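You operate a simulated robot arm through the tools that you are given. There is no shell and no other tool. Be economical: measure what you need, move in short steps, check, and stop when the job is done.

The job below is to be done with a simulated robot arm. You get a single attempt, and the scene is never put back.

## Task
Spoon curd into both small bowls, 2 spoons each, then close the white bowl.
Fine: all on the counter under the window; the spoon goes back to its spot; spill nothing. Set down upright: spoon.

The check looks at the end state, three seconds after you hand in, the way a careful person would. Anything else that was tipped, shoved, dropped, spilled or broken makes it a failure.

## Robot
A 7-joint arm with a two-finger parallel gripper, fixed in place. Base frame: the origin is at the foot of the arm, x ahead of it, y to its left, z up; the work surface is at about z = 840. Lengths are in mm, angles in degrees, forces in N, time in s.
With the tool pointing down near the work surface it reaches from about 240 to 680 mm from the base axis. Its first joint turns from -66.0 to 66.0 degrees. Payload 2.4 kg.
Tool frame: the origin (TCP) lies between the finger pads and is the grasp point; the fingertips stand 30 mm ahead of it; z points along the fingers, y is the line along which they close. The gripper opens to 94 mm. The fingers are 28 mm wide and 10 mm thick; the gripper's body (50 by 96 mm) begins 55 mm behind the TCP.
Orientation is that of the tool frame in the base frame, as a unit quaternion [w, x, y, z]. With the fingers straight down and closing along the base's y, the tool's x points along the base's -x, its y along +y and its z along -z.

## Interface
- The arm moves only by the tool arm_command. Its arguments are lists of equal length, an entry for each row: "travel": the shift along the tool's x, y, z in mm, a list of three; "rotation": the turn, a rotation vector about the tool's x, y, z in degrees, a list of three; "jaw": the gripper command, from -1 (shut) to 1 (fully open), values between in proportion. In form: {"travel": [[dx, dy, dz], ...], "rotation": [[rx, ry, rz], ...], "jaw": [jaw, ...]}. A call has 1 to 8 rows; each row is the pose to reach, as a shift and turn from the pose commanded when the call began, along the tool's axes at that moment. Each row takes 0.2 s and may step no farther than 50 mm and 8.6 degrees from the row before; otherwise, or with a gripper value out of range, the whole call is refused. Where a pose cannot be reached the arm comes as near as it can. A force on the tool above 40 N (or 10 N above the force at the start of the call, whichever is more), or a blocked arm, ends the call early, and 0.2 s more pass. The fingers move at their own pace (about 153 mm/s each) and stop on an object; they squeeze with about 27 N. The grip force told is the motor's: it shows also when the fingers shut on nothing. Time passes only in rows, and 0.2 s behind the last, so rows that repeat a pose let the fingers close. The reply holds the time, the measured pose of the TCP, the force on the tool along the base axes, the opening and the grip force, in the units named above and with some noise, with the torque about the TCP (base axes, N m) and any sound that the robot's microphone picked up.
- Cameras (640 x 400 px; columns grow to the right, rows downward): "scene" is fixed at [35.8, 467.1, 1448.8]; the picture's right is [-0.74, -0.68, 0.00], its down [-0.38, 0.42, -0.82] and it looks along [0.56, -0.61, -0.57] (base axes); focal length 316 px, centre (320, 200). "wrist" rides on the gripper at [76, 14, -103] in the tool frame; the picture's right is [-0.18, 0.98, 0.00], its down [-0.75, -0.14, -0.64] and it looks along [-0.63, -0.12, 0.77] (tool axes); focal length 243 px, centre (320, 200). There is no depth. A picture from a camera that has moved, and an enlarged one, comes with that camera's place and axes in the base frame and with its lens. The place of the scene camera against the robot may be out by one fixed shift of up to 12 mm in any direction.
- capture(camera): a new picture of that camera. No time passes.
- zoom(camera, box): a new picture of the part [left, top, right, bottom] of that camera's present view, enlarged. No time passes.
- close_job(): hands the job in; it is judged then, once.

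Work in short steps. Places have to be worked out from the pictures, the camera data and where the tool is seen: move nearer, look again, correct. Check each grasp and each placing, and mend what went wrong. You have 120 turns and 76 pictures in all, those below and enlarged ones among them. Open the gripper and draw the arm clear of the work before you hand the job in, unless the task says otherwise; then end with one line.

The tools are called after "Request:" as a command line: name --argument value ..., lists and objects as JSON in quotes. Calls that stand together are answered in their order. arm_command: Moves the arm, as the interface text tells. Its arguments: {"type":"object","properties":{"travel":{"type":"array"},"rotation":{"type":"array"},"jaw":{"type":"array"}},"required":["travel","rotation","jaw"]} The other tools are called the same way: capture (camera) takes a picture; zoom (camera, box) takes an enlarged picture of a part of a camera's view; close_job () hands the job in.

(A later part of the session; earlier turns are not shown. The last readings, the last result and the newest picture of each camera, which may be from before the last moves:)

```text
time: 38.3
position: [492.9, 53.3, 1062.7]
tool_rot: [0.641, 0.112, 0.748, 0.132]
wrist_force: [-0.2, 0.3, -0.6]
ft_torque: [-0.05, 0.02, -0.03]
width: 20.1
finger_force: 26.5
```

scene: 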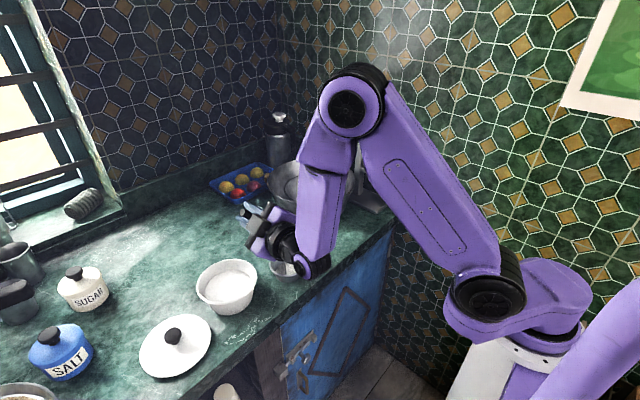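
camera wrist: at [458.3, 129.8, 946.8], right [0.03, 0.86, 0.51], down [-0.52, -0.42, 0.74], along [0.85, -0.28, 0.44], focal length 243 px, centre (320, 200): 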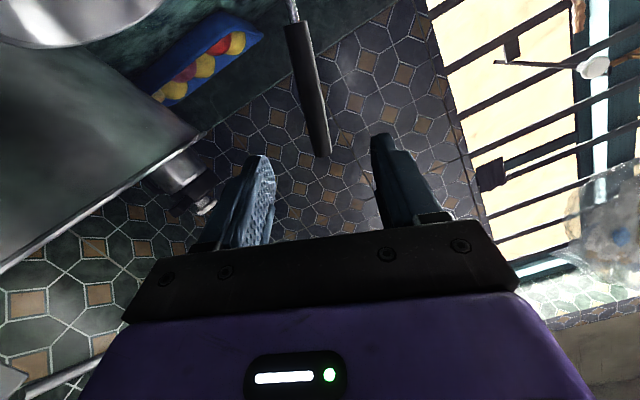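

Level again. I return to above the pot along the same route, down to the hover height.

Request:
arm_command --travel '[[4.7, 27.7, 8.6], [10.7, 60.7, 18.6], [17.7, 93.7, 29.6], [24.7, 126.7, 40.6], [28.5, 150.2, 47.5], [54.7, 140.7, 51.6], [79.7, 131.7, 55.6], [79.7, 131.7, 55.6]]' --rotation '[[0, 0, 0], [0, 0, 0], [0, 0, 0], [0, 0, 0], [0, 0, 0], [0, 0, 0], [0, 0, 0], [0, 0, 0]]' --jaw '[-1, -1, -1, -1, -1, -1, -1, -1]'

Request:
arm_command --travel '[[7, -2.5, 1.1], [14, -5, 2.2], [21, -7.5, 3.3], [28, -10, 4.3], [28, -10, 4.3], [21, -7.5, 3.3], [10, -3.5, 1.5], [0, 0, 0]]' --rotation '[[0, 0, 0], [0, 0, 0], [0, 0, 0], [0, 0, 0], [0, 0, 0], [0, 0, 0], [0, 0, 0], [0, 0, 0]]' --jaw '[-1, -1, -1, -1, -1, -1, -1, -1]'

Request:
zoom --camera "scene" --box '[180, 230, 320, 320]'

```text
time: 40.1
position: [534.7, 203.8, 1024.4]
tool_rot: [0.641, 0.112, 0.748, 0.131]
wrist_force: [0.2, -0.6, -0.3]
ft_torque: [-0.08, 0.0, 0.04]
width: 19.7
finger_force: 26.7
```

```text
time: 41.9
position: [535.6, 203.5, 1024.9]
tool_rot: [0.641, 0.111, 0.748, 0.13]
wrist_force: [-0.5, -0.7, -1.5]
ft_torque: [-0.06, 0.0, 0.0]
width: 20.2
finger_force: 26.5
```

```text
4.44 times, centred on (250, 275) of scene
camera zoom: at [35.9, 467.1, 1448.8], right [-0.74, -0.68, 0.0], down [-0.38, 0.42, -0.82], along [0.56, -0.61, -0.57], focal length 1403 px, centre (631, -133)
```

zoom: 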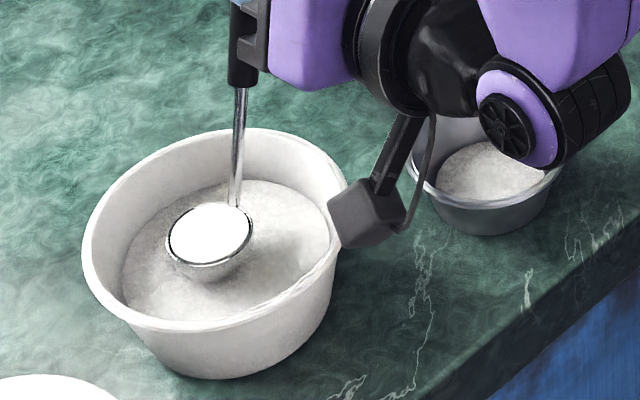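

Second scoop is full. I repeat the identical carry to bowl A.

Request:
arm_command --travel '[[-25, 9, -4], [-51.2, 18.5, -8.1], [-55, -5, -15], [-62, -38, -26], [-69, -71, -37], [-75, -104, -47], [-79.7, -131.7, -55.6], [-79.7, -131.7, -55.6]]' --rotation '[[0, 0, 0], [0, 0, 0], [0, 0, 0], [0, 0, 0], [0, 0, 0], [0, 0, 0], [0, 0, 0], [0, 0, 0]]' --jaw '[-1, -1, -1, -1, -1, -1, -1, -1]'

Request:
arm_command --travel '[[-1.1, 18.4, -0.2], [0.5, 36.8, 0.1], [4.5, 54.9, 0.7], [10.9, 72.1, 1.8], [19.6, 88.3, 3.1], [30.6, 103.1, 4.8], [43.4, 116.2, 6.8], [57.9, 127.4, 9.1]]' --rotation '[[1.25, 0, -7.9], [2.5, 0, -15.8], [3.7, 0, -23.7], [5, 0, -31.6], [6.2, 0, -39.5], [7.5, 0, -47.4], [8.7, 0, -55.3], [10, 0, -63.2]]' --jaw '[-1, -1, -1, -1, -1, -1, -1, -1]'

Request:
arm_command --travel '[[-3.2, 16.2, -0.5], [-3.9, 32.6, -0.6], [-2.3, 48.1, -0.3], [1.5, 62.9, 0.2], [9.1, 77.8, 1.4], [9.1, 77.8, 1.4], [9.1, 77.8, 1.4], [9.1, 77.8, 1.4]]' --rotation '[[1.25, 0, -7.9], [2.5, 0, -15.8], [3.7, 0, -23.7], [5, 0, -31.6], [6.2, 0, -39.5], [6.2, 0, -39.5], [6.2, 0, -39.5], [6.2, 0, -39.5]]' --jaw '[-1, -1, -1, -1, -1, -1, -1, -1]'

Request:
arm_command --travel '[[3.6, -16.4, 0.6], [10.2, -30.1, 1.6], [18.8, -43.1, 3], [29.7, -55.2, 4.7], [42.4, -65.5, 6.7], [56.7, -76.9, 8.9], [72.3, -86.6, 11.4], [89.2, -93.7, 14.1]]' --rotation '[[-1.25, 0, 7.9], [-2.5, 0, 15.8], [-3.7, 0, 23.7], [-5, 0, 31.6], [-6.2, 0, 39.5], [-7.5, 0, 47.4], [-8.7, 0, 55.3], [-10, 0, 63.2]]' --jaw '[-1, -1, -1, -1, -1, -1, -1, -1]'

Request:
arm_command --travel '[[3.6, -18.1, 0.6], [9.6, -35.5, 1.5], [18.1, -51.9, 2.9], [28.6, -67, 4.6], [41.1, -80.4, 6.5]]' --rotation '[[-1.25, 0, 7.9], [-2.5, 0, 15.8], [-3.7, 0, 23.7], [-5, 0, 31.6], [-6.2, 0, 39.5]]' --jaw '[-1, -1, -1, -1, -1]'

Request:
zoom --camera "scene" --box '[180, 200, 340, 310]'

```text
time: 43.7
position: [493.3, 49.8, 1063.3]
tool_rot: [0.641, 0.112, 0.748, 0.13]
wrist_force: [-0.2, 0.1, -1.7]
ft_torque: [-0.03, -0.04, 0.01]
width: 19.9
finger_force: 26.8
```

```text
time: 45.5
position: [492.8, 191.5, 1050.4]
tool_rot: [0.602, -0.244, 0.704, -0.288]
wrist_force: [-0.1, 0.3, -0.9]
ft_torque: [0.06, -0.01, 0.0]
width: 20.0
finger_force: 27.5
```

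```text
time: 47.3
position: [494.3, 240.4, 988.6]
tool_rot: [0.482, -0.435, 0.564, -0.51]
wrist_force: [0.4, -0.1, -1.2]
ft_torque: [0.16, -0.09, 0.02]
width: 19.9
finger_force: 26.6
```

```text
time: 49.1
position: [492.6, 140.2, 1073.7]
tool_rot: [0.64, -0.111, 0.748, -0.134]
wrist_force: [0.0, -0.6, -1.3]
ft_torque: [0.02, 0.02, 0.0]
width: 19.7
finger_force: 27.0
```

```text
time: 50.3
position: [493.1, 51.1, 1060.7]
tool_rot: [0.641, 0.113, 0.748, 0.132]
wrist_force: [1.0, 0.4, -0.9]
ft_torque: [-0.05, -0.01, 0.01]
width: 19.4
finger_force: 27.0
```

```text
3.64 times, centred on (260, 255) of scene
camera zoom: at [35.8, 467.1, 1448.8], right [-0.74, -0.68, 0.0], down [-0.38, 0.42, -0.82], along [0.56, -0.61, -0.57], focal length 1148 px, centre (538, 0)
```

zoom: 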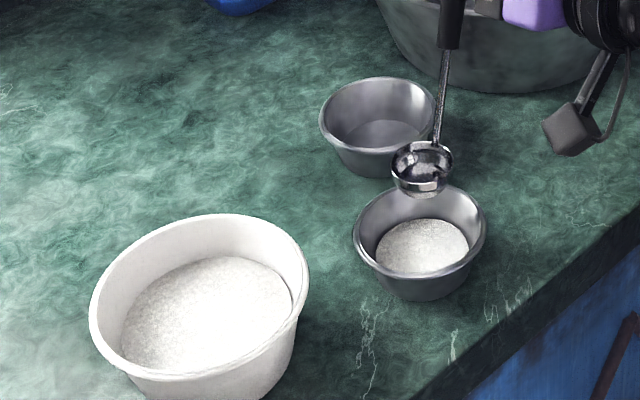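

Bowl A now has two spoonfuls, the cup is empty and nothing is spilled. I go back for scoop three, slightly deeper.

Request:
arm_command --travel '[[4.7, 27.7, 8.6], [10.7, 60.7, 18.6], [17.7, 93.7, 29.6], [24.7, 126.7, 40.6], [28.5, 150.2, 47.5], [54.7, 140.7, 51.6], [79.7, 131.7, 55.6], [79.7, 131.7, 55.6]]' --rotation '[[0, 0, 0], [0, 0, 0], [0, 0, 0], [0, 0, 0], [0, 0, 0], [0, 0, 0], [0, 0, 0], [0, 0, 0]]' --jaw '[-1, -1, -1, -1, -1, -1, -1, -1]'

Request:
arm_command --travel '[[7, -2.5, 1.1], [14, -5, 2.2], [22, -7.9, 3.4], [30, -10.8, 4.7], [30, -10.8, 4.7], [21, -7.5, 3.3], [10, -3.5, 1.5], [0, 0, 0]]' --rotation '[[0, 0, 0], [0, 0, 0], [0, 0, 0], [0, 0, 0], [0, 0, 0], [0, 0, 0], [0, 0, 0], [0, 0, 0]]' --jaw '[-1, -1, -1, -1, -1, -1, -1, -1]'

Request:
zoom --camera "scene" --box '[180, 200, 340, 310]'

```text
time: 52.1
position: [533.9, 205.4, 1026.4]
tool_rot: [0.641, 0.112, 0.748, 0.131]
wrist_force: [0.7, 0.5, -0.9]
ft_torque: [-0.04, -0.03, 0.0]
width: 19.8
finger_force: 27.5
```

```text
time: 53.9
position: [536.6, 205.7, 1024.6]
tool_rot: [0.64, 0.113, 0.748, 0.132]
wrist_force: [-0.3, 0.1, -1.4]
ft_torque: [-0.06, -0.02, -0.02]
width: 19.9
finger_force: 26.8
```

```text
3.64 times, centred on (260, 255) of scene
camera zoom: at [35.8, 467.1, 1448.8], right [-0.74, -0.68, 0.0], down [-0.38, 0.42, -0.82], along [0.56, -0.61, -0.57], focal length 1148 px, centre (538, 0)
```

zoom: 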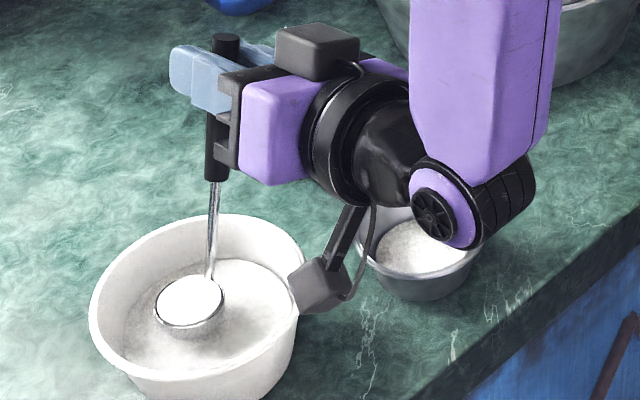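

Third scoop is full. I carry it level to bowl B, about (110,−60) from bowl A.

Request:
arm_command --travel '[[-25, 9, -4], [-51.2, 18.5, -8.1], [-63, -14.9, 1.4], [-74.7, -48.2, 11], [-86.5, -81.6, 20.5], [-98.3, -115, 30], [-110, -148.3, 39.6], [-121.8, -181.7, 49.1]]' --rotation '[[0, 0, 0], [0, 0, 0], [0, 0, 0], [0, 0, 0], [0, 0, 0], [0, 0, 0], [0, 0, 0], [0, 0, 0]]' --jaw '[-1, -1, -1, -1, -1, -1, -1, -1]'

Request:
zoom --camera "scene" --box '[200, 150, 360, 290]'

```text
time: 55.7
position: [604.4, -3.2, 1069.1]
tool_rot: [0.641, 0.112, 0.748, 0.13]
wrist_force: [-0.1, 0.9, -0.7]
ft_torque: [-0.05, 0.04, -0.01]
width: 19.5
finger_force: 27.0
```

```text
2.86 times, centred on (280, 220) of scene
camera zoom: at [35.8, 467.1, 1448.8], right [-0.74, -0.68, 0.0], down [-0.38, 0.42, -0.82], along [0.56, -0.61, -0.57], focal length 902 px, centre (434, 143)
```

zoom: 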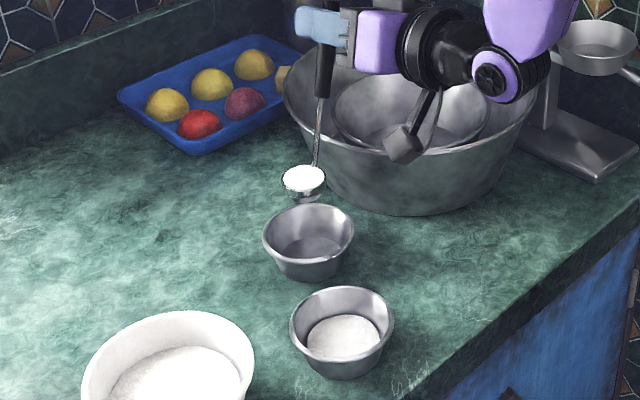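

The cup is over bowl B, about 5 mm too far in x. I fold that correction into the first tilt stage.

Request:
arm_command --travel '[[-1.1, 17, -2.7], [0.4, 34, -5], [4.3, 52.1, -4.4], [10.7, 69.3, -3.3], [19.4, 85.5, -2], [30.4, 100.3, -0.3], [43.2, 113.4, 1.7], [57.7, 124.6, 4]]' --rotation '[[1.25, 0, -7.9], [2.5, 0, -15.8], [3.7, 0, -23.7], [5, 0, -31.6], [6.2, 0, -39.5], [7.5, 0, -47.4], [8.7, 0, -55.3], [10, 0, -63.2]]' --jaw '[-1, -1, -1, -1, -1, -1, -1, -1]'

Request:
capture --camera "scene"

```text
time: 57.5
position: [596.8, 131.1, 1058.5]
tool_rot: [0.602, -0.245, 0.704, -0.287]
wrist_force: [0.2, 0.5, -1.3]
ft_torque: [0.09, -0.01, -0.01]
width: 19.2
finger_force: 26.8
```

```text
30 pictures are left
```

scene: 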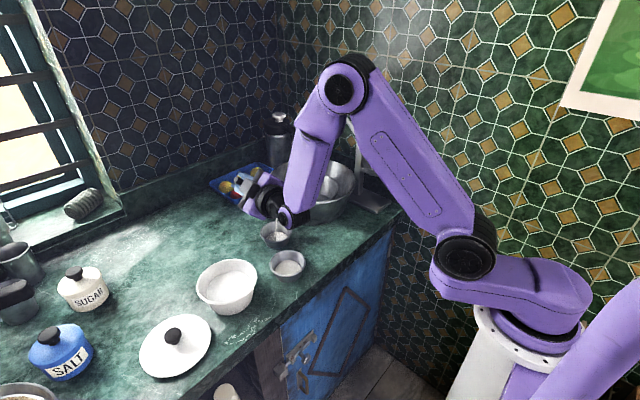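

Pouring into bowl B is under way with no contact. I complete the tilt, hold, and return to level, as for bowl A.

Request:
arm_command --travel '[[-3.2, 16.2, -0.5], [-3.9, 32.6, -0.6], [-2.3, 48.1, -0.3], [1.5, 62.9, 0.2], [9.1, 77.8, 1.4], [9.1, 77.8, 1.4], [9.1, 77.8, 1.4], [9.1, 77.8, 1.4]]' --rotation '[[1.25, 0, -7.9], [2.5, 0, -15.8], [3.7, 0, -23.7], [5, 0, -31.6], [6.2, 0, -39.5], [6.2, 0, -39.5], [6.2, 0, -39.5], [6.2, 0, -39.5]]' --jaw '[-1, -1, -1, -1, -1, -1, -1, -1]'

Request:
arm_command --travel '[[3.6, -16.4, 0.6], [10.2, -30.1, 1.6], [18.8, -43.1, 3], [29.7, -55.2, 4.7], [42.4, -65.5, 6.7], [56.7, -76.9, 8.9], [72.3, -86.6, 11.4], [89.2, -93.7, 14.1]]' --rotation '[[-1.25, 0, 7.9], [-2.5, 0, 15.8], [-3.7, 0, 23.7], [-5, 0, 31.6], [-6.2, 0, 39.5], [-7.5, 0, 47.4], [-8.7, 0, 55.3], [-10, 0, 63.2]]' --jaw '[-1, -1, -1, -1, -1, -1, -1, -1]'

Request:
zoom --camera "scene" --box '[200, 170, 360, 290]'

```text
time: 59.3
position: [597.7, 180.2, 997.5]
tool_rot: [0.483, -0.434, 0.564, -0.51]
wrist_force: [-0.1, -0.5, -0.8]
ft_torque: [0.12, -0.02, -0.01]
width: 19.4
finger_force: 27.4
```

```text
time: 61.1
position: [597.9, 79.8, 1081.5]
tool_rot: [0.64, -0.111, 0.748, -0.132]
wrist_force: [0.2, -0.1, -0.3]
ft_torque: [0.06, -0.01, 0.0]
width: 19.2
finger_force: 26.6
```

```text
3.33 times, centred on (280, 230) of scene
camera zoom: at [35.8, 467.1, 1448.8], right [-0.74, -0.68, 0.0], down [-0.38, 0.42, -0.82], along [0.56, -0.61, -0.57], focal length 1052 px, centre (453, 100)
```

zoom: 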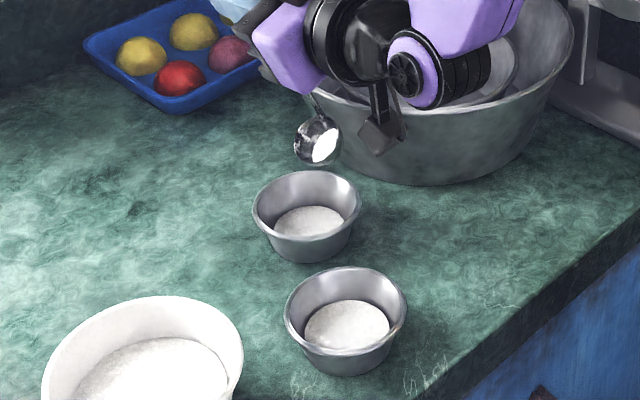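

Bowl B has its first spoonful, cleanly. I level out and return for scoop four.

Request:
arm_command --travel '[[3.6, -18.1, 0.6], [9.6, -35.5, 1.5], [18.1, -51.9, 2.9], [28.6, -67, 4.6], [41.1, -80.4, 6.5]]' --rotation '[[-1.25, 0, 7.9], [-2.5, 0, 15.8], [-3.7, 0, 23.7], [-5, 0, 31.6], [-6.2, 0, 39.5]]' --jaw '[-1, -1, -1, -1, -1]'

Request:
arm_command --travel '[[12, 36.2, -4.4], [23.7, 69.5, -14], [35.5, 102.9, -23.5], [47.3, 136.3, -33], [59, 169.6, -42.6], [70.8, 203, -52.1], [97, 193.5, -48], [122, 184.5, -44]]' --rotation '[[0, 0, 0], [0, 0, 0], [0, 0, 0], [0, 0, 0], [0, 0, 0], [0, 0, 0], [0, 0, 0], [0, 0, 0]]' --jaw '[-1, -1, -1, -1, -1, -1, -1, -1]'

Request:
zoom --camera "scene" --box '[180, 200, 340, 310]'

```text
time: 62.3
position: [596.8, -6.4, 1072.1]
tool_rot: [0.64, 0.113, 0.748, 0.132]
wrist_force: [0.1, -0.3, -1.7]
ft_torque: [-0.04, 0.0, -0.02]
width: 19.0
finger_force: 27.0
```

```text
time: 64.1
position: [537.2, 204.0, 1025.2]
tool_rot: [0.641, 0.113, 0.748, 0.131]
wrist_force: [-0.3, -0.2, -0.8]
ft_torque: [-0.03, -0.02, 0.02]
width: 18.3
finger_force: 27.0
```

```text
3.64 times, centred on (260, 255) of scene
camera zoom: at [35.8, 467.1, 1448.8], right [-0.74, -0.68, 0.0], down [-0.38, 0.42, -0.82], along [0.56, -0.61, -0.57], focal length 1148 px, centre (538, 0)
```

zoom: 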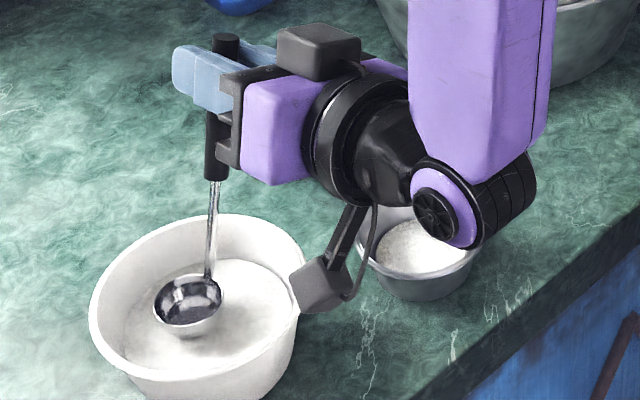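

The grip width has crept from 20.0 to 18.3, but the ladle looks unmoved in the jaws. I go on with scoop four and keep watching it.

Request:
arm_command --travel '[[7, -2.5, 1.1], [14, -5, 2.2], [22, -7.9, 3.4], [31, -11.2, 4.8], [31, -11.2, 4.8], [21, -7.5, 3.3], [10, -3.5, 1.5], [0, 0, 0]]' --rotation '[[0, 0, 0], [0, 0, 0], [0, 0, 0], [0, 0, 0], [0, 0, 0], [0, 0, 0], [0, 0, 0], [0, 0, 0]]' --jaw '[-1, -1, -1, -1, -1, -1, -1, -1]'

Request:
zoom --camera "scene" --box '[180, 200, 340, 310]'

Request:
zoom --camera "wrist" --box '[220, 60, 420, 250]'

```text
time: 65.9
position: [536.4, 203.7, 1025.5]
tool_rot: [0.64, 0.113, 0.749, 0.131]
wrist_force: [-0.7, 0.0, -1.2]
ft_torque: [-0.06, 0.0, 0.0]
width: 18.4
finger_force: 26.7
```

```text
3.64 times, centred on (260, 255) of scene
camera zoom: at [35.8, 467.1, 1448.8], right [-0.74, -0.68, 0.0], down [-0.38, 0.42, -0.82], along [0.56, -0.61, -0.57], focal length 1148 px, centre (538, 0)
```

zoom: 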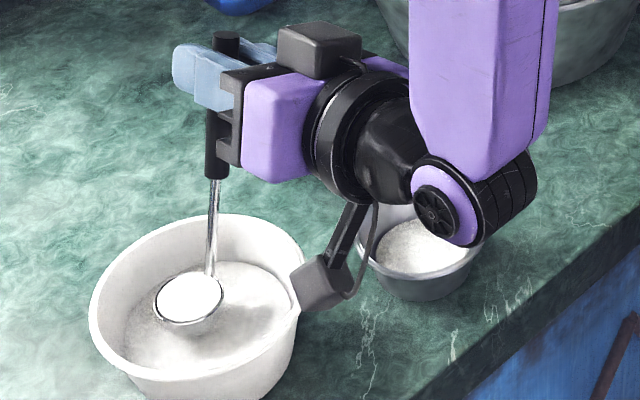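

```text
2.11 times, centred on (320, 155) of wrist
camera zoom: at [424.3, 238.2, 975.8], right [0.03, 0.86, 0.5], down [-0.52, -0.42, 0.75], along [0.85, -0.28, 0.43], focal length 511 px, centre (320, 295)
```

zoom: 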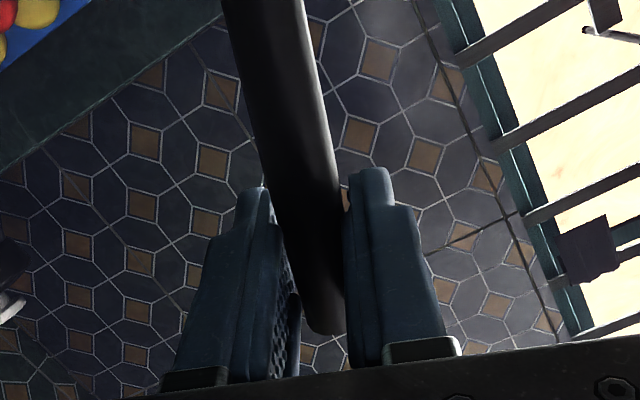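

Scoop four is full and the grip is secure. I repeat the carry and pour at bowl B.

Request:
arm_command --travel '[[-25, 9, -4], [-51.2, 18.5, -8.1], [-63, -14.9, 0.4], [-74.7, -48.2, 9], [-86.5, -81.6, 18], [-98.3, -115, 27], [-110, -148.3, 35.6], [-122, -184.5, 44]]' --rotation '[[0, 0, 0], [0, 0, 0], [0, 0, 0], [0, 0, 0], [0, 0, 0], [0, 0, 0], [0, 0, 0], [0, 0, 0]]' --jaw '[-1, -1, -1, -1, -1, -1, -1, -1]'

Request:
arm_command --travel '[[-1.1, 18.4, -0.2], [0.5, 36.8, 0.1], [4.5, 54.9, 0.7], [10.9, 72.1, 1.8], [19.6, 88.3, 3.1], [30.6, 103.1, 4.8], [43.4, 116.2, 6.8], [57.9, 127.4, 9.1]]' --rotation '[[1.25, 0, -7.9], [2.5, 0, -15.8], [3.7, 0, -23.7], [5, 0, -31.6], [6.2, 0, -39.5], [7.5, 0, -47.4], [8.7, 0, -55.3], [10, 0, -63.2]]' --jaw '[-1, -1, -1, -1, -1, -1, -1, -1]'

Request:
arm_command --travel '[[-3.2, 16.2, -0.5], [-3.9, 32.6, -0.6], [-2.3, 48.1, -0.3], [1.5, 62.9, 0.2], [9.1, 77.8, 1.4], [9.1, 77.8, 1.4], [9.1, 77.8, 1.4], [9.1, 77.8, 1.4]]' --rotation '[[1.25, 0, -7.9], [2.5, 0, -15.8], [3.7, 0, -23.7], [5, 0, -31.6], [6.2, 0, -39.5], [6.2, 0, -39.5], [6.2, 0, -39.5], [6.2, 0, -39.5]]' --jaw '[-1, -1, -1, -1, -1, -1, -1, -1]'

Request:
arm_command --travel '[[3.6, -16.4, 0.6], [10.2, -30.1, 1.6], [18.8, -43.1, 3], [29.7, -55.2, 4.7], [42.4, -65.5, 6.7], [56.7, -76.9, 8.9], [72.3, -86.6, 11.4], [89.2, -93.7, 14.1]]' --rotation '[[-1.25, 0, 7.9], [-2.5, 0, 15.8], [-3.7, 0, 23.7], [-5, 0, 31.6], [-6.2, 0, 39.5], [-7.5, 0, 47.4], [-8.7, 0, 55.3], [-10, 0, 63.2]]' --jaw '[-1, -1, -1, -1, -1, -1, -1, -1]'

Request:
arm_command --travel '[[3.6, -18.1, 0.6], [9.6, -35.5, 1.5], [18.1, -51.9, 2.9], [28.6, -67, 4.6], [41.1, -80.4, 6.5]]' --rotation '[[-1.25, 0, 7.9], [-2.5, 0, 15.8], [-3.7, 0, 23.7], [-5, 0, 31.6], [-6.2, 0, 39.5]]' --jaw '[-1, -1, -1, -1, -1]'

Request:
zoom --camera "scene" --box '[200, 150, 360, 290]'

```text
time: 67.7
position: [599.4, -7.0, 1071.0]
tool_rot: [0.64, 0.113, 0.748, 0.131]
wrist_force: [0.0, -0.6, -0.2]
ft_torque: [-0.05, 0.0, 0.04]
width: 15.5
finger_force: 26.9
```

```text
time: 69.5
position: [596.8, 129.7, 1058.1]
tool_rot: [0.602, -0.243, 0.704, -0.288]
wrist_force: [-0.2, 0.1, -1.4]
ft_torque: [0.05, 0.03, 0.02]
width: 15.2
finger_force: 27.1
```

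```text
time: 71.3
position: [599.8, 180.7, 996.9]
tool_rot: [0.481, -0.434, 0.565, -0.51]
wrist_force: [0.7, -1.4, 0.0]
ft_torque: [0.1, -0.01, 0.03]
width: 15.2
finger_force: 27.3
```

```text
time: 73.1
position: [597.1, 82.9, 1081.2]
tool_rot: [0.64, -0.112, 0.749, -0.133]
wrist_force: [-0.9, 0.1, 0.1]
ft_torque: [0.01, 0.01, -0.04]
width: 15.4
finger_force: 27.1
```

```text
time: 74.3
position: [599.5, -10.1, 1069.3]
tool_rot: [0.64, 0.114, 0.748, 0.131]
wrist_force: [0.0, -0.5, -0.9]
ft_torque: [-0.06, -0.02, -0.01]
width: 15.2
finger_force: 26.5
```

```text
2.86 times, centred on (280, 220) of scene
camera zoom: at [35.8, 467.1, 1448.8], right [-0.74, -0.68, 0.0], down [-0.38, 0.42, -0.82], along [0.56, -0.61, -0.57], focal length 902 px, centre (434, 143)
```

zoom: 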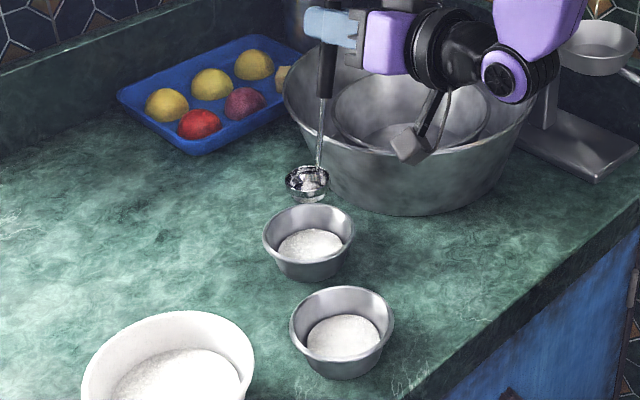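

Bowl B now has two spoonfuls and there are no spills. The grip width dropped to 15, so the ladle may have twisted in the jaws; I inspect it before putting it back.

Request:
zoom --camera "scene" --box '[250, 130, 350, 230]'

Request:
zoom --camera "wrist" --box '[220, 0, 420, 250]'

```text
4.00 times, centred on (300, 180) of scene
camera zoom: at [35.8, 467.1, 1448.8], right [-0.74, -0.68, 0.0], down [-0.38, 0.42, -0.82], along [0.56, -0.61, -0.57], focal length 1263 px, centre (400, 280)
```

zoom: 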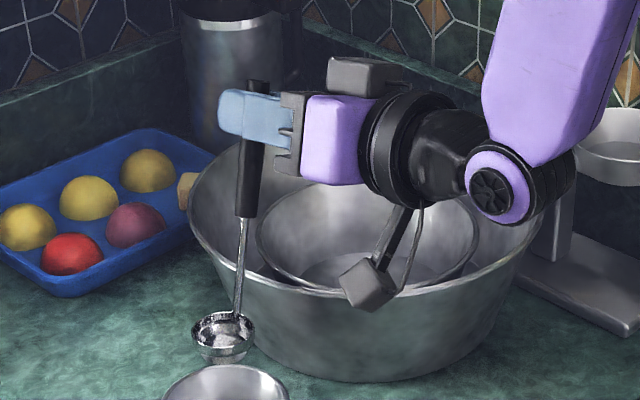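

```text
1.60 times, centred on (320, 125) of wrist
camera zoom: at [487.6, 25.4, 1019.4], right [0.03, 0.86, 0.51], down [-0.52, -0.42, 0.75], along [0.85, -0.28, 0.43], focal length 388 px, centre (320, 320)
```

zoom: 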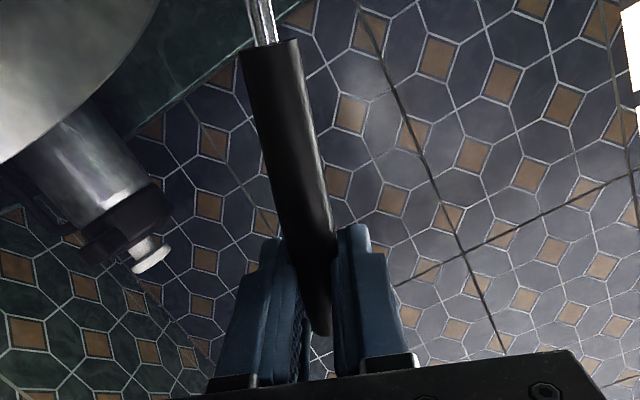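

The handle has slid about 8 mm toward the fingertips and tilted about 4° in the jaws; the cup direction is unchanged. I carry the ladle to above its spot, taking out the 4° tilt and the 8 mm offset.

Request:
arm_command --travel '[[9, 32, 15.5], [18, 64, 31], [27.5, 96.5, 46.4], [46.1, 89.8, 49.3], [46.1, 89.8, 49.3]]' --rotation '[[0, 0, -1], [0, 0, -2], [0, 0, -4], [0, 0, -4], [0, 0, -4]]' --jaw '[-1, -1, -1, -1, -1]'

Request:
zoom --camera "scene" --box '[200, 160, 340, 270]'

```text
time: 75.5
position: [640.1, 92.0, 1051.7]
tool_rot: [0.645, 0.087, 0.752, 0.107]
wrist_force: [-0.3, 0.1, -0.9]
ft_torque: [-0.03, -0.02, -0.02]
width: 15.4
finger_force: 26.9
```

```text
3.64 times, centred on (270, 215) of scene
camera zoom: at [35.8, 467.1, 1448.8], right [-0.74, -0.68, 0.0], down [-0.38, 0.42, -0.82], along [0.56, -0.61, -0.57], focal length 1148 px, centre (502, 146)
```

zoom: 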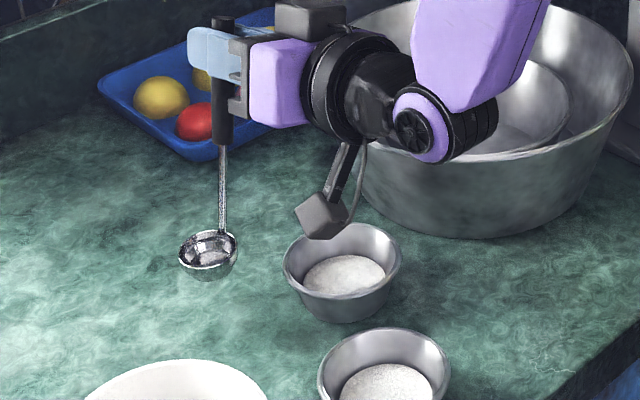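

I need the ladle's true tilt; I zoom on it from both cameras.

Request:
zoom --camera "scene" --box '[230, 160, 280, 240]'

Request:
zoom --camera "wrist" --box '[220, 0, 420, 250]'

```text
5.00 times, centred on (255, 200) of scene
camera zoom: at [35.8, 467.1, 1448.8], right [-0.74, -0.68, 0.0], down [-0.38, 0.42, -0.82], along [0.56, -0.61, -0.57], focal length 1578 px, centre (645, 200)
```

zoom: 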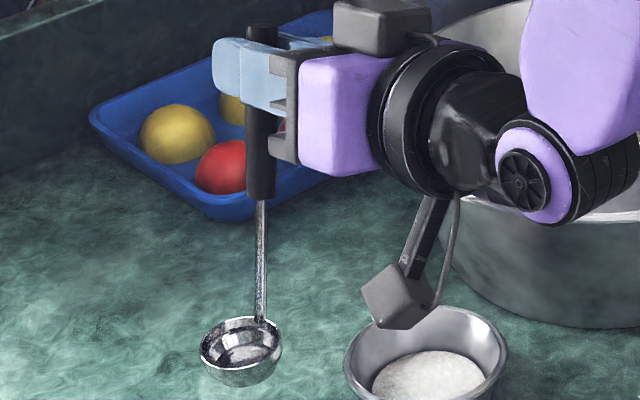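

```text
1.60 times, centred on (320, 125) of wrist
camera zoom: at [528.0, 122.6, 999.3], right [0.02, 0.9, 0.44], down [-0.52, -0.37, 0.77], along [0.86, -0.25, 0.46], focal length 388 px, centre (320, 320)
```

zoom: 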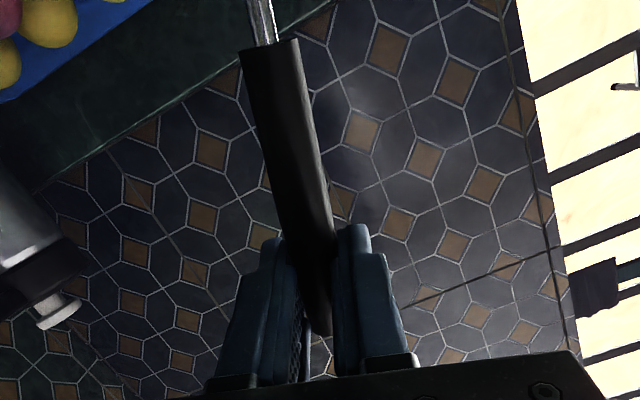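

The cup rim and handle are rotated about 4° the wrong way in the scene view. The wrist reading was biased because a finger hides part of the handle. I undo that 4°, nudge the position, and lower to about 22 mm above the counter.

Request:
arm_command --travel '[[5, 0, 1], [19, -3, 4], [33, -5.5, 7], [43.8, -7.4, 8.9], [43.8, -7.4, 8.9]]' --rotation '[[0, 0, 1.5], [0, 0, 3], [0, 0, 4], [0, 0, 4], [0, 0, 4]]' --jaw '[-1, -1, -1, -1, -1]'

Request:
zoom --camera "scene" --box '[200, 160, 340, 270]'

```text
time: 76.7
position: [643.8, 98.4, 1004.4]
tool_rot: [0.641, 0.113, 0.748, 0.13]
wrist_force: [-0.3, -0.3, -1.0]
ft_torque: [0.0, -0.03, 0.01]
width: 15.2
finger_force: 27.6
```

```text
3.64 times, centred on (270, 215) of scene
camera zoom: at [35.9, 467.1, 1448.8], right [-0.74, -0.68, 0.0], down [-0.38, 0.42, -0.82], along [0.56, -0.61, -0.57], focal length 1148 px, centre (502, 146)
```

zoom: 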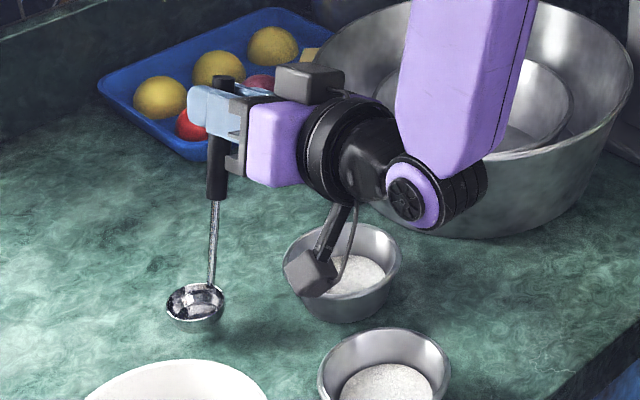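

The tilt is now within about 1.5° of the original, but the cup sits about 7 mm left of its spot in the picture, so I shift (−5,−4.5). I lower 12 mm first.

Request:
arm_command --travel '[[5, -5, -3], [10.4, -8.3, -3.4], [10.4, -8.3, -3.4]]' --rotation '[[0, 0, 0], [0, 0, 0], [0, 0, 0]]' --jaw '[-1, -1, -1]'

Request:
zoom --camera "scene" --box '[220, 170, 290, 270]'

```text
time: 77.5
position: [637.8, 95.9, 993.3]
tool_rot: [0.64, 0.113, 0.749, 0.131]
wrist_force: [0.0, 0.1, -0.9]
ft_torque: [-0.06, -0.05, -0.04]
width: 15.5
finger_force: 26.8
```

```text
4.00 times, centred on (255, 220) of scene
camera zoom: at [35.9, 467.1, 1448.8], right [-0.74, -0.68, 0.0], down [-0.38, 0.42, -0.82], along [0.56, -0.61, -0.57], focal length 1263 px, centre (580, 120)
```

zoom: 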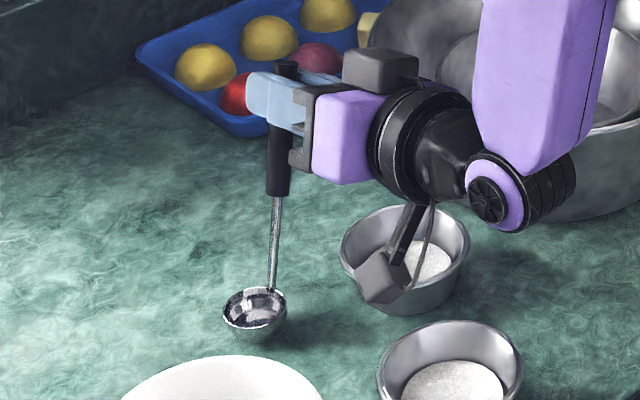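

I zoom in tightly on the cup to judge its levelness; a level rim here should slope about −0.14 between its left and right extremes.

Request:
zoom --camera "scene" --box '[222, 230, 262, 260]'

```text
13.33 times, centred on (242, 245) of scene
camera zoom: at [35.9, 467.1, 1448.8], right [-0.74, -0.68, 0.0], down [-0.38, 0.42, -0.82], along [0.56, -0.61, -0.57], focal length 4209 px, centre (1360, -400)
```

zoom: 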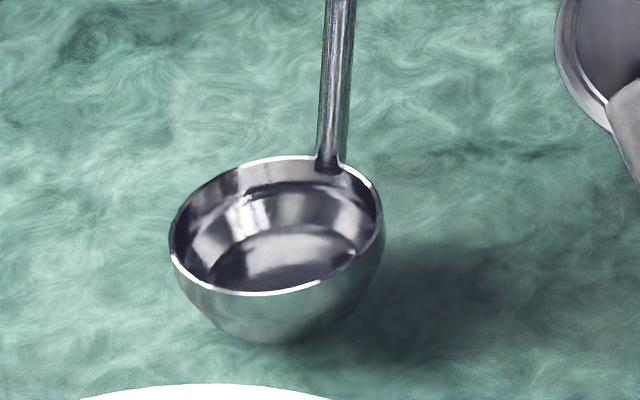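

The cup is level (slope −0.16, axis ratio 0.65 against 0.67 expected) and within about 3 mm of its spot. I lower in small steps until it touches.

Request:
arm_command --travel '[[1.6, -2.1, 1.7], [3.5, -2.8, 2], [5.3, -3.5, 2.3], [7.2, -4.1, 2.6], [8.1, -4.4, 2.7], [9, -4.8, 2.9]]' --rotation '[[0, 0, 0], [0, 0, 0], [0, 0, 0], [0, 0, 0], [0, 0, 0], [0, 0, 0]]' --jaw '[-1, -1, -1, -1, -1, -1]'

Request:
zoom --camera "scene" --box '[222, 230, 262, 260]'

```text
time: 78.9
position: [639.5, 93.9, 986.5]
tool_rot: [0.644, 0.113, 0.745, 0.131]
wrist_force: [2.2, -4.8, 21.8]
ft_torque: [0.4, -0.13, -0.05]
width: 15.6
finger_force: 26.8
```

```text
13.33 times, centred on (242, 245) of scene
camera zoom: at [35.4, 466.9, 1448.9], right [-0.74, -0.68, 0.0], down [-0.38, 0.42, -0.82], along [0.56, -0.61, -0.57], focal length 4209 px, centre (1360, -400)
```

zoom: 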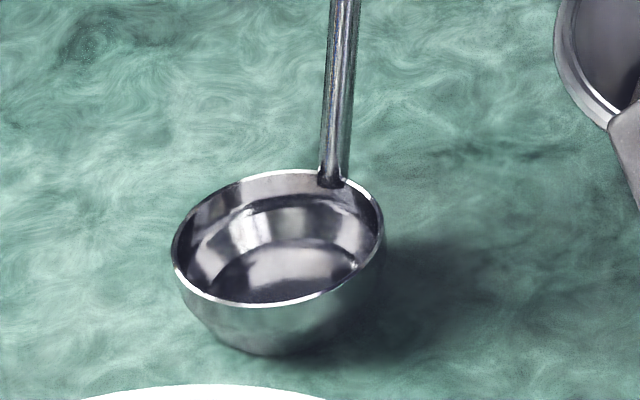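

It is in contact (22 N) and the cup is at its original pixel position. I ease off a little before opening.

Request:
arm_command --travel '[[-1.4, 0.5, -0.2], [-2.4, 0.9, -0.4]]' --rotation '[[0, 0, 0], [0, 0, 0]]' --jaw '[-1, -1]'

```text
time: 79.5
position: [638.2, 93.6, 985.9]
tool_rot: [0.642, 0.112, 0.747, 0.13]
wrist_force: [5.7, -2.5, 13.6]
ft_torque: [0.4, -0.63, -0.26]
width: 15.2
finger_force: 26.9
```

Request:
arm_command --travel '[[-1, 0.4, -0.1], [-1.8, 0.7, -0.3], [-1.8, 0.7, -0.3]]' --rotation '[[0, 0, 0], [0, 0, 0], [0, 0, 0]]' --jaw '[-1, -1, -1]'

Request:
zoom --camera "scene" --box '[222, 230, 262, 260]'

```text
time: 80.3
position: [636.6, 95.9, 986.7]
tool_rot: [0.64, 0.112, 0.749, 0.131]
wrist_force: [2.9, -1.8, 8.7]
ft_torque: [0.3, -0.27, -0.12]
width: 15.2
finger_force: 27.1
```

```text
13.33 times, centred on (242, 245) of scene
camera zoom: at [35.7, 467.1, 1448.9], right [-0.74, -0.68, 0.0], down [-0.38, 0.42, -0.82], along [0.56, -0.61, -0.57], focal length 4209 px, centre (1360, -400)
```

zoom: 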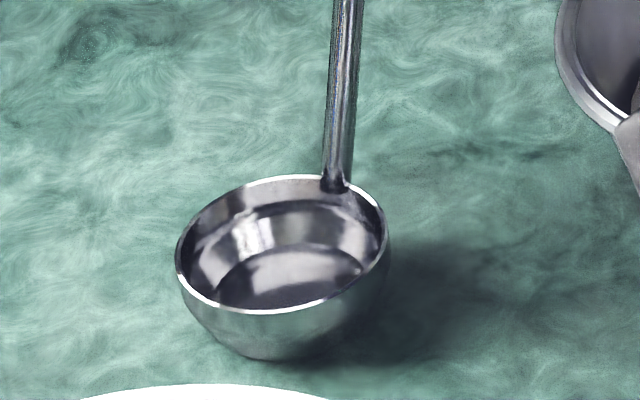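

The cup is seated at its original spot. I open the jaws gently.

Request:
arm_command --travel '[[0, 0, 0], [0, 0, 0], [0, 0, 0], [0, 0, 0], [0, 0, 0]]' --rotation '[[0, 0, 0], [0, 0, 0], [0, 0, 0], [0, 0, 0], [0, 0, 0]]' --jaw '[-0.62, -0.5, -0.3, 0, 0.3]'

Request:
zoom --camera "scene" --box '[200, 160, 340, 270]'

```text
time: 81.5
position: [637.8, 94.8, 986.5]
tool_rot: [0.64, 0.113, 0.748, 0.13]
wrist_force: [-0.3, -0.3, 0.4]
ft_torque: [-0.02, -0.02, 0.02]
width: 61.2
finger_force: 0.0
```

```text
3.64 times, centred on (270, 215) of scene
camera zoom: at [35.8, 467.1, 1448.8], right [-0.74, -0.68, 0.0], down [-0.38, 0.42, -0.82], along [0.56, -0.61, -0.57], focal length 1148 px, centre (502, 146)
```

zoom: 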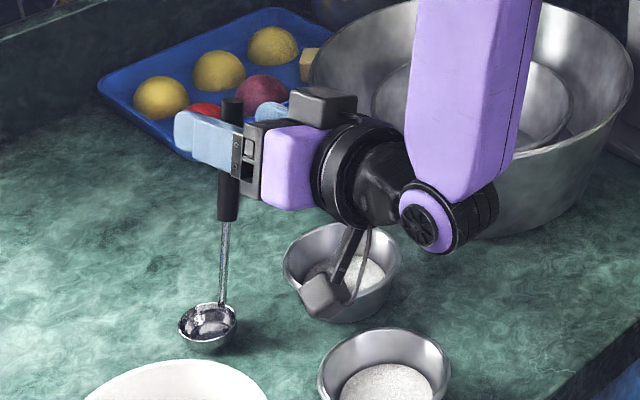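

The ladle stands freely as it did originally. I retract straight back along the tool axis, then up.

Request:
arm_command --travel '[[0, 0, -15], [0, 0, -45], [0, 0, -80], [0, 0, -115], [-40, 14, -121]]' --rotation '[[0, 0, 0], [0, 0, 0], [0, 0, 0], [0, 0, 0], [0, 0, 0]]' --jaw '[0.3, 0.3, 0.3, 0.3, 0.3]'

Request:
capture --camera "scene"

```text
time: 82.7
position: [522.7, 86.8, 1044.7]
tool_rot: [0.64, 0.113, 0.748, 0.132]
wrist_force: [0.0, 0.1, 0.0]
ft_torque: [-0.02, 0.0, 0.01]
width: 61.0
finger_force: 0.1
```

```text
13 pictures are left
```

scene: 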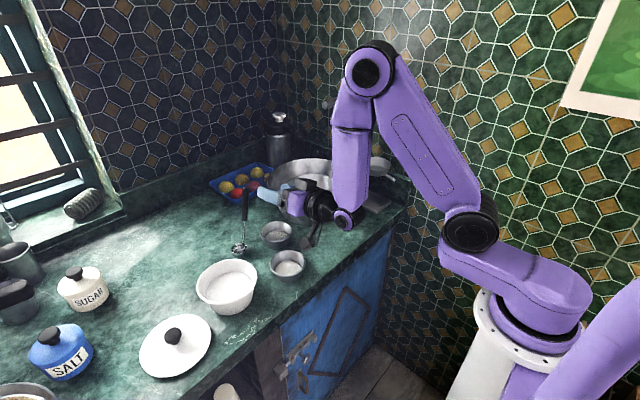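

I return the tool to pointing down, rising and moving clear of the ladle.

Request:
arm_command --travel '[[-6.6, 10.4, -2.3], [-13.2, 20.8, -4.6], [-19.8, 31.2, -7], [-26.4, 41.7, -9.3], [-33, 52, -11.6], [-39.6, 62.5, -14], [-46.2, 73, -16.3], [-52.9, 83.4, -18.6]]' --rotation '[[1.56, 7.7, -1.34], [3.1, 15.4, -2.7], [4.7, 23.2, -4], [6.25, 30.9, -5.3], [7.8, 38.6, -6.7], [9.4, 46.3, -8], [10.9, 54, -9.4], [12.5, 61.8, -10.7]]' --jaw '[0.3, 0.3, 0.3, 0.3, 0.3, 0.3, 0.3, 0.3]'

Request:
arm_command --travel '[[0, 0, 0], [0, 0, 0], [0, 0, 0], [0, 0, 0]]' --rotation '[[1.4, 7, -1.2], [2.8, 13.8, -2.4], [3.7, 18.4, -3.2], [3.7, 18.4, -3.2]]' --jaw '[0.1, 0.1, 0.1, 0.1]'

```text
time: 84.5
position: [514.7, 146.7, 1126.6]
tool_rot: [0.16, 0.03, 0.986, 0.034]
wrist_force: [0.4, 0.0, -0.6]
ft_torque: [0.01, -0.03, 0.02]
width: 61.3
finger_force: 0.1
out of reach, approached as far as the arm can: row 5
```

```text
time: 85.5
position: [514.8, 147.8, 1125.7]
tool_rot: [0.0, 0.001, 1.0, 0.002]
wrist_force: [0.0, -0.1, 0.2]
ft_torque: [-0.02, -0.04, -0.01]
width: 51.8
finger_force: 0.1
```

The tool points straight down again. I move above the lid knob at about (493,416).

Request:
arm_command --travel '[[3, 38, 5], [6, 77, 15], [9, 116, 30], [12, 155, 50], [15, 194, 75], [18, 232, 105], [21, 269, 140], [21, 269, 140]]' --rotation '[[0, 0, 0], [0, 0, 0], [0, 0, 0], [0, 0, 0], [0, 0, 0], [0, 0, 0], [0, 0, 0], [0, 0, 0]]' --jaw '[0.1, 0.1, 0.1, 0.1, 0.1, 0.1, 0.1, 0.1]'

Request:
zoom --camera "wrist" --box '[120, 40, 440, 240]'

```text
refused: row 7 steps farther than a row can; nothing moved
```

```text
2.00 times, centred on (280, 140) of wrist
camera zoom: at [439.9, 162.7, 1229.9], right [0.19, 0.98, 0.0], down [0.75, -0.14, 0.64], along [0.63, -0.12, -0.77], focal length 485 px, centre (400, 320)
```

zoom: 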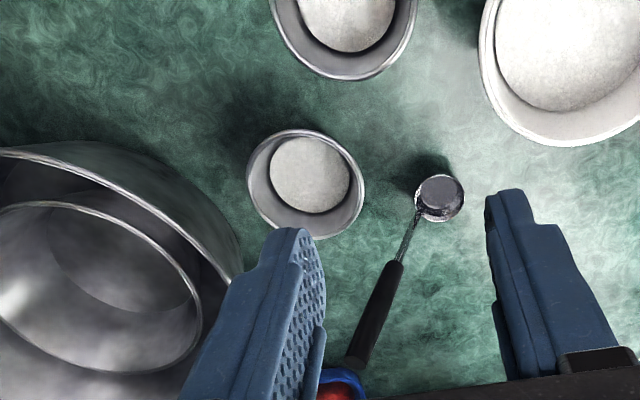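

The last row stepped too far and the call was refused; I spread the path more evenly. The bowls and ladle look fine.

Request:
arm_command --travel '[[3, 36, 15], [6, 72, 30], [9, 108, 50], [12, 144, 70], [15, 180, 90], [18, 216, 110], [20, 245, 127], [21, 269, 140]]' --rotation '[[0, 0, 0], [0, 0, 0], [0, 0, 0], [0, 0, 0], [0, 0, 0], [0, 0, 0], [0, 0, 0], [0, 0, 0]]' --jaw '[0.1, 0.1, 0.1, 0.1, 0.1, 0.1, 0.1, 0.1]'

Request:
zoom --camera "wrist" --box '[220, 60, 420, 185]'

```text
time: 87.3
position: [495.2, 419.2, 984.0]
tool_rot: [0.0, 0.001, 1.0, 0.002]
wrist_force: [1.1, -0.6, 0.7]
ft_torque: [-0.01, 0.01, 0.03]
width: 51.7
finger_force: 0.1
```

```text
3.20 times, centred on (320, 122) of wrist
camera zoom: at [419.6, 433.9, 1088.8], right [0.19, 0.98, 0.0], down [0.75, -0.14, 0.64], along [0.63, -0.12, -0.77], focal length 776 px, centre (320, 448)
```

zoom: 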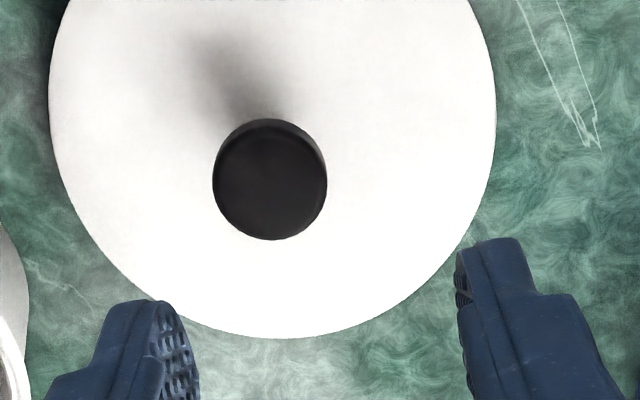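

The knob is actually at about (495,405), so the lid shifted slightly on release. I correct y by −14 and descend around it.

Request:
arm_command --travel '[[0, -14, 5], [0, -14, 40], [0, -14, 75], [0, -14, 90], [0, -14, 96], [0, -14, 96]]' --rotation '[[0, 0, 0], [0, 0, 0], [0, 0, 0], [0, 0, 0], [0, 0, 0], [0, 0, 0]]' --jaw '[0.1, 0.1, 0.1, 0.1, 0.1, 0.1]'

Request:
zoom --camera "scene" --box '[120, 270, 230, 370]'

```text
time: 88.7
position: [496.9, 402.6, 892.3]
tool_rot: [0.0, 0.001, 1.0, 0.002]
wrist_force: [-0.4, 0.2, -0.5]
ft_torque: [-0.01, -0.01, 0.04]
width: 51.8
finger_force: 0.0
```

```text
4.00 times, centred on (175, 320) of scene
camera zoom: at [35.8, 467.1, 1448.8], right [-0.74, -0.68, 0.0], down [-0.38, 0.42, -0.82], along [0.56, -0.61, -0.57], focal length 1263 px, centre (900, -280)
```

zoom: 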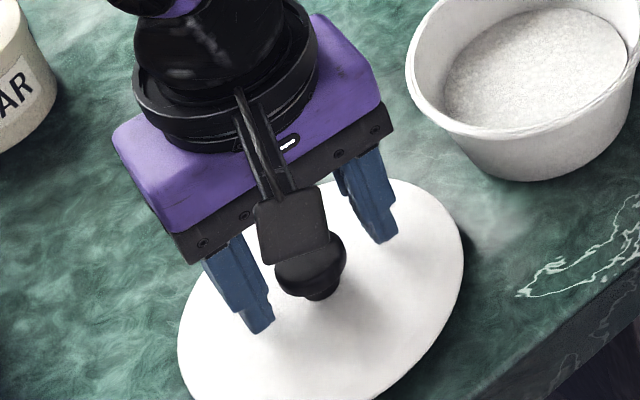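

The knob is centred between the fingers. I go 5 mm lower and close.

Request:
arm_command --travel '[[0, 0, 3], [0, 0, 5], [0, 0, 5], [0, 0, 5], [0, 0, 5]]' --rotation '[[0, 0, 0], [0, 0, 0], [0, 0, 0], [0, 0, 0], [0, 0, 0]]' --jaw '[0.1, 0.1, -0.4, -1, -1]'

Request:
arm_command --travel '[[0, 0, -3], [0, 0, -10], [0, 0, -30], [0, 0, -60], [0, 0, -100], [0, 0, -145], [0, 0, -155]]' --rotation '[[0, 0, 0], [0, 0, 0], [0, 0, 0], [0, 0, 0], [0, 0, 0], [0, 0, 0], [0, 0, 0]]' --jaw '[-1, -1, -1, -1, -1, -1, -1]'

Request:
capture --camera "wrist"

```text
time: 89.9
position: [495.1, 402.6, 888.9]
tool_rot: [0.0, 0.0, 1.0, 0.002]
wrist_force: [-0.1, -0.3, 1.1]
ft_torque: [-0.01, 0.02, 0.05]
width: 29.9
finger_force: 27.2
```

```text
time: 91.5
position: [492.7, 401.2, 1040.9]
tool_rot: [0.0, 0.001, 1.0, 0.002]
wrist_force: [0.3, 1.2, -0.4]
ft_torque: [0.02, 0.06, 0.0]
width: 30.4
finger_force: 27.1
```

```text
9 pictures are left
camera wrist: at [417.6, 415.8, 1145.7], right [0.19, 0.98, 0.0], down [0.75, -0.15, 0.64], along [0.63, -0.12, -0.77], focal length 243 px, centre (320, 200)
```

wrist: 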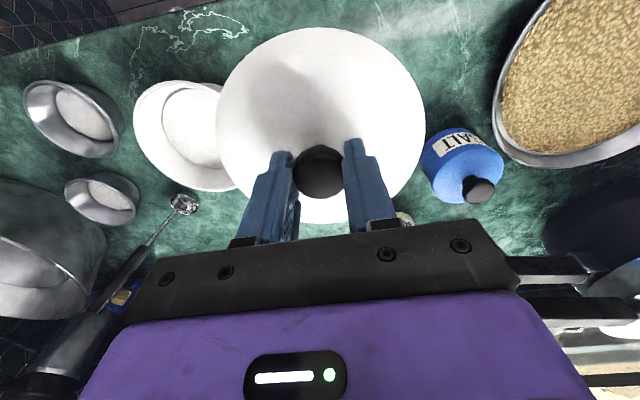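

The lid is held well. I carry it back over the pot at about (512,262).

Request:
arm_command --travel '[[-4, -28, 0], [-8, -60, 0], [-12, -92, 0], [-16, -120, 0], [-19, -140, 0], [-19, -140, 30], [-19, -140, 50], [-19, -140, 50]]' --rotation '[[0, 0, 0], [0, 0, 0], [0, 0, 0], [0, 0, 0], [0, 0, 0], [0, 0, 0], [0, 0, 0], [0, 0, 0]]' --jaw '[-1, -1, -1, -1, -1, -1, -1, -1]'

Request:
zoom --camera "scene" --box '[170, 200, 310, 330]'

```text
time: 93.3
position: [512.6, 264.7, 991.2]
tool_rot: [0.0, 0.001, 1.0, 0.001]
wrist_force: [-0.5, -0.8, -0.6]
ft_torque: [-0.01, -0.01, -0.01]
width: 30.0
finger_force: 26.9
```

```text
3.08 times, centred on (240, 265) of scene
camera zoom: at [35.8, 467.1, 1448.8], right [-0.74, -0.68, 0.0], down [-0.38, 0.42, -0.82], along [0.56, -0.61, -0.57], focal length 971 px, centre (566, 0)
```

zoom: 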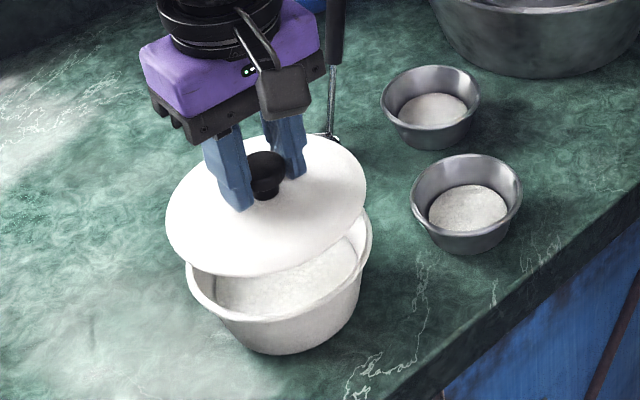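

The lid aligns with the pot rim. I lower it and then use small steps to contact.

Request:
arm_command --travel '[[0, 0, 15], [0, 0, 30], [0, 0, 38], [0, 0, 40], [0, 0, 42], [0, 0, 44], [0, 0, 46]]' --rotation '[[0, 0, 0], [0, 0, 0], [0, 0, 0], [0, 0, 0], [0, 0, 0], [0, 0, 0], [0, 0, 0]]' --jaw '[-1, -1, -1, -1, -1, -1, -1]'

Request:
zoom --camera "scene" --box '[180, 230, 270, 320]'

```text
time: 94.9
position: [512.6, 262.2, 946.7]
tool_rot: [0.0, 0.001, 1.0, 0.001]
wrist_force: [-0.7, 0.4, -0.3]
ft_torque: [-0.01, 0.0, -0.01]
width: 30.0
finger_force: 27.3
```

```text
4.44 times, centred on (225, 275) of scene
camera zoom: at [35.8, 467.1, 1448.8], right [-0.74, -0.68, 0.0], down [-0.38, 0.42, -0.82], along [0.56, -0.61, -0.57], focal length 1403 px, centre (742, -133)
```

zoom: 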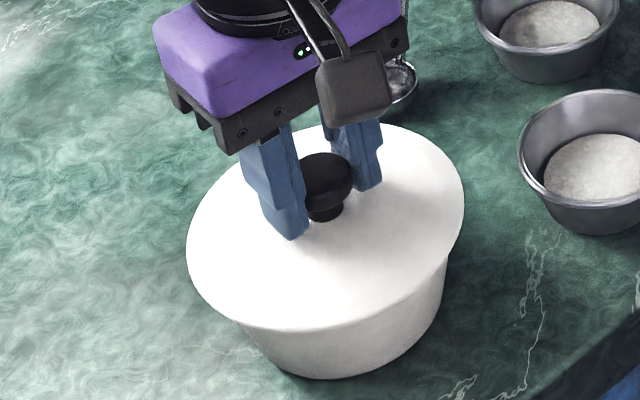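

The lid is nearly seated and well centred. I step on down, 1.5 mm at a time, until contact.

Request:
arm_command --travel '[[0, 0, 1.5], [0, 0, 2.5], [0, 0, 3.5]]' --rotation '[[0, 0, 0], [0, 0, 0], [0, 0, 0]]' --jaw '[-1, -1, -1]'

```text
time: 95.7
position: [514.6, 263.3, 943.8]
tool_rot: [0.002, 0.001, 1.0, 0.002]
wrist_force: [-6.7, 2.1, 24.3]
ft_torque: [0.09, 0.03, 0.18]
width: 30.2
finger_force: 27.0
```

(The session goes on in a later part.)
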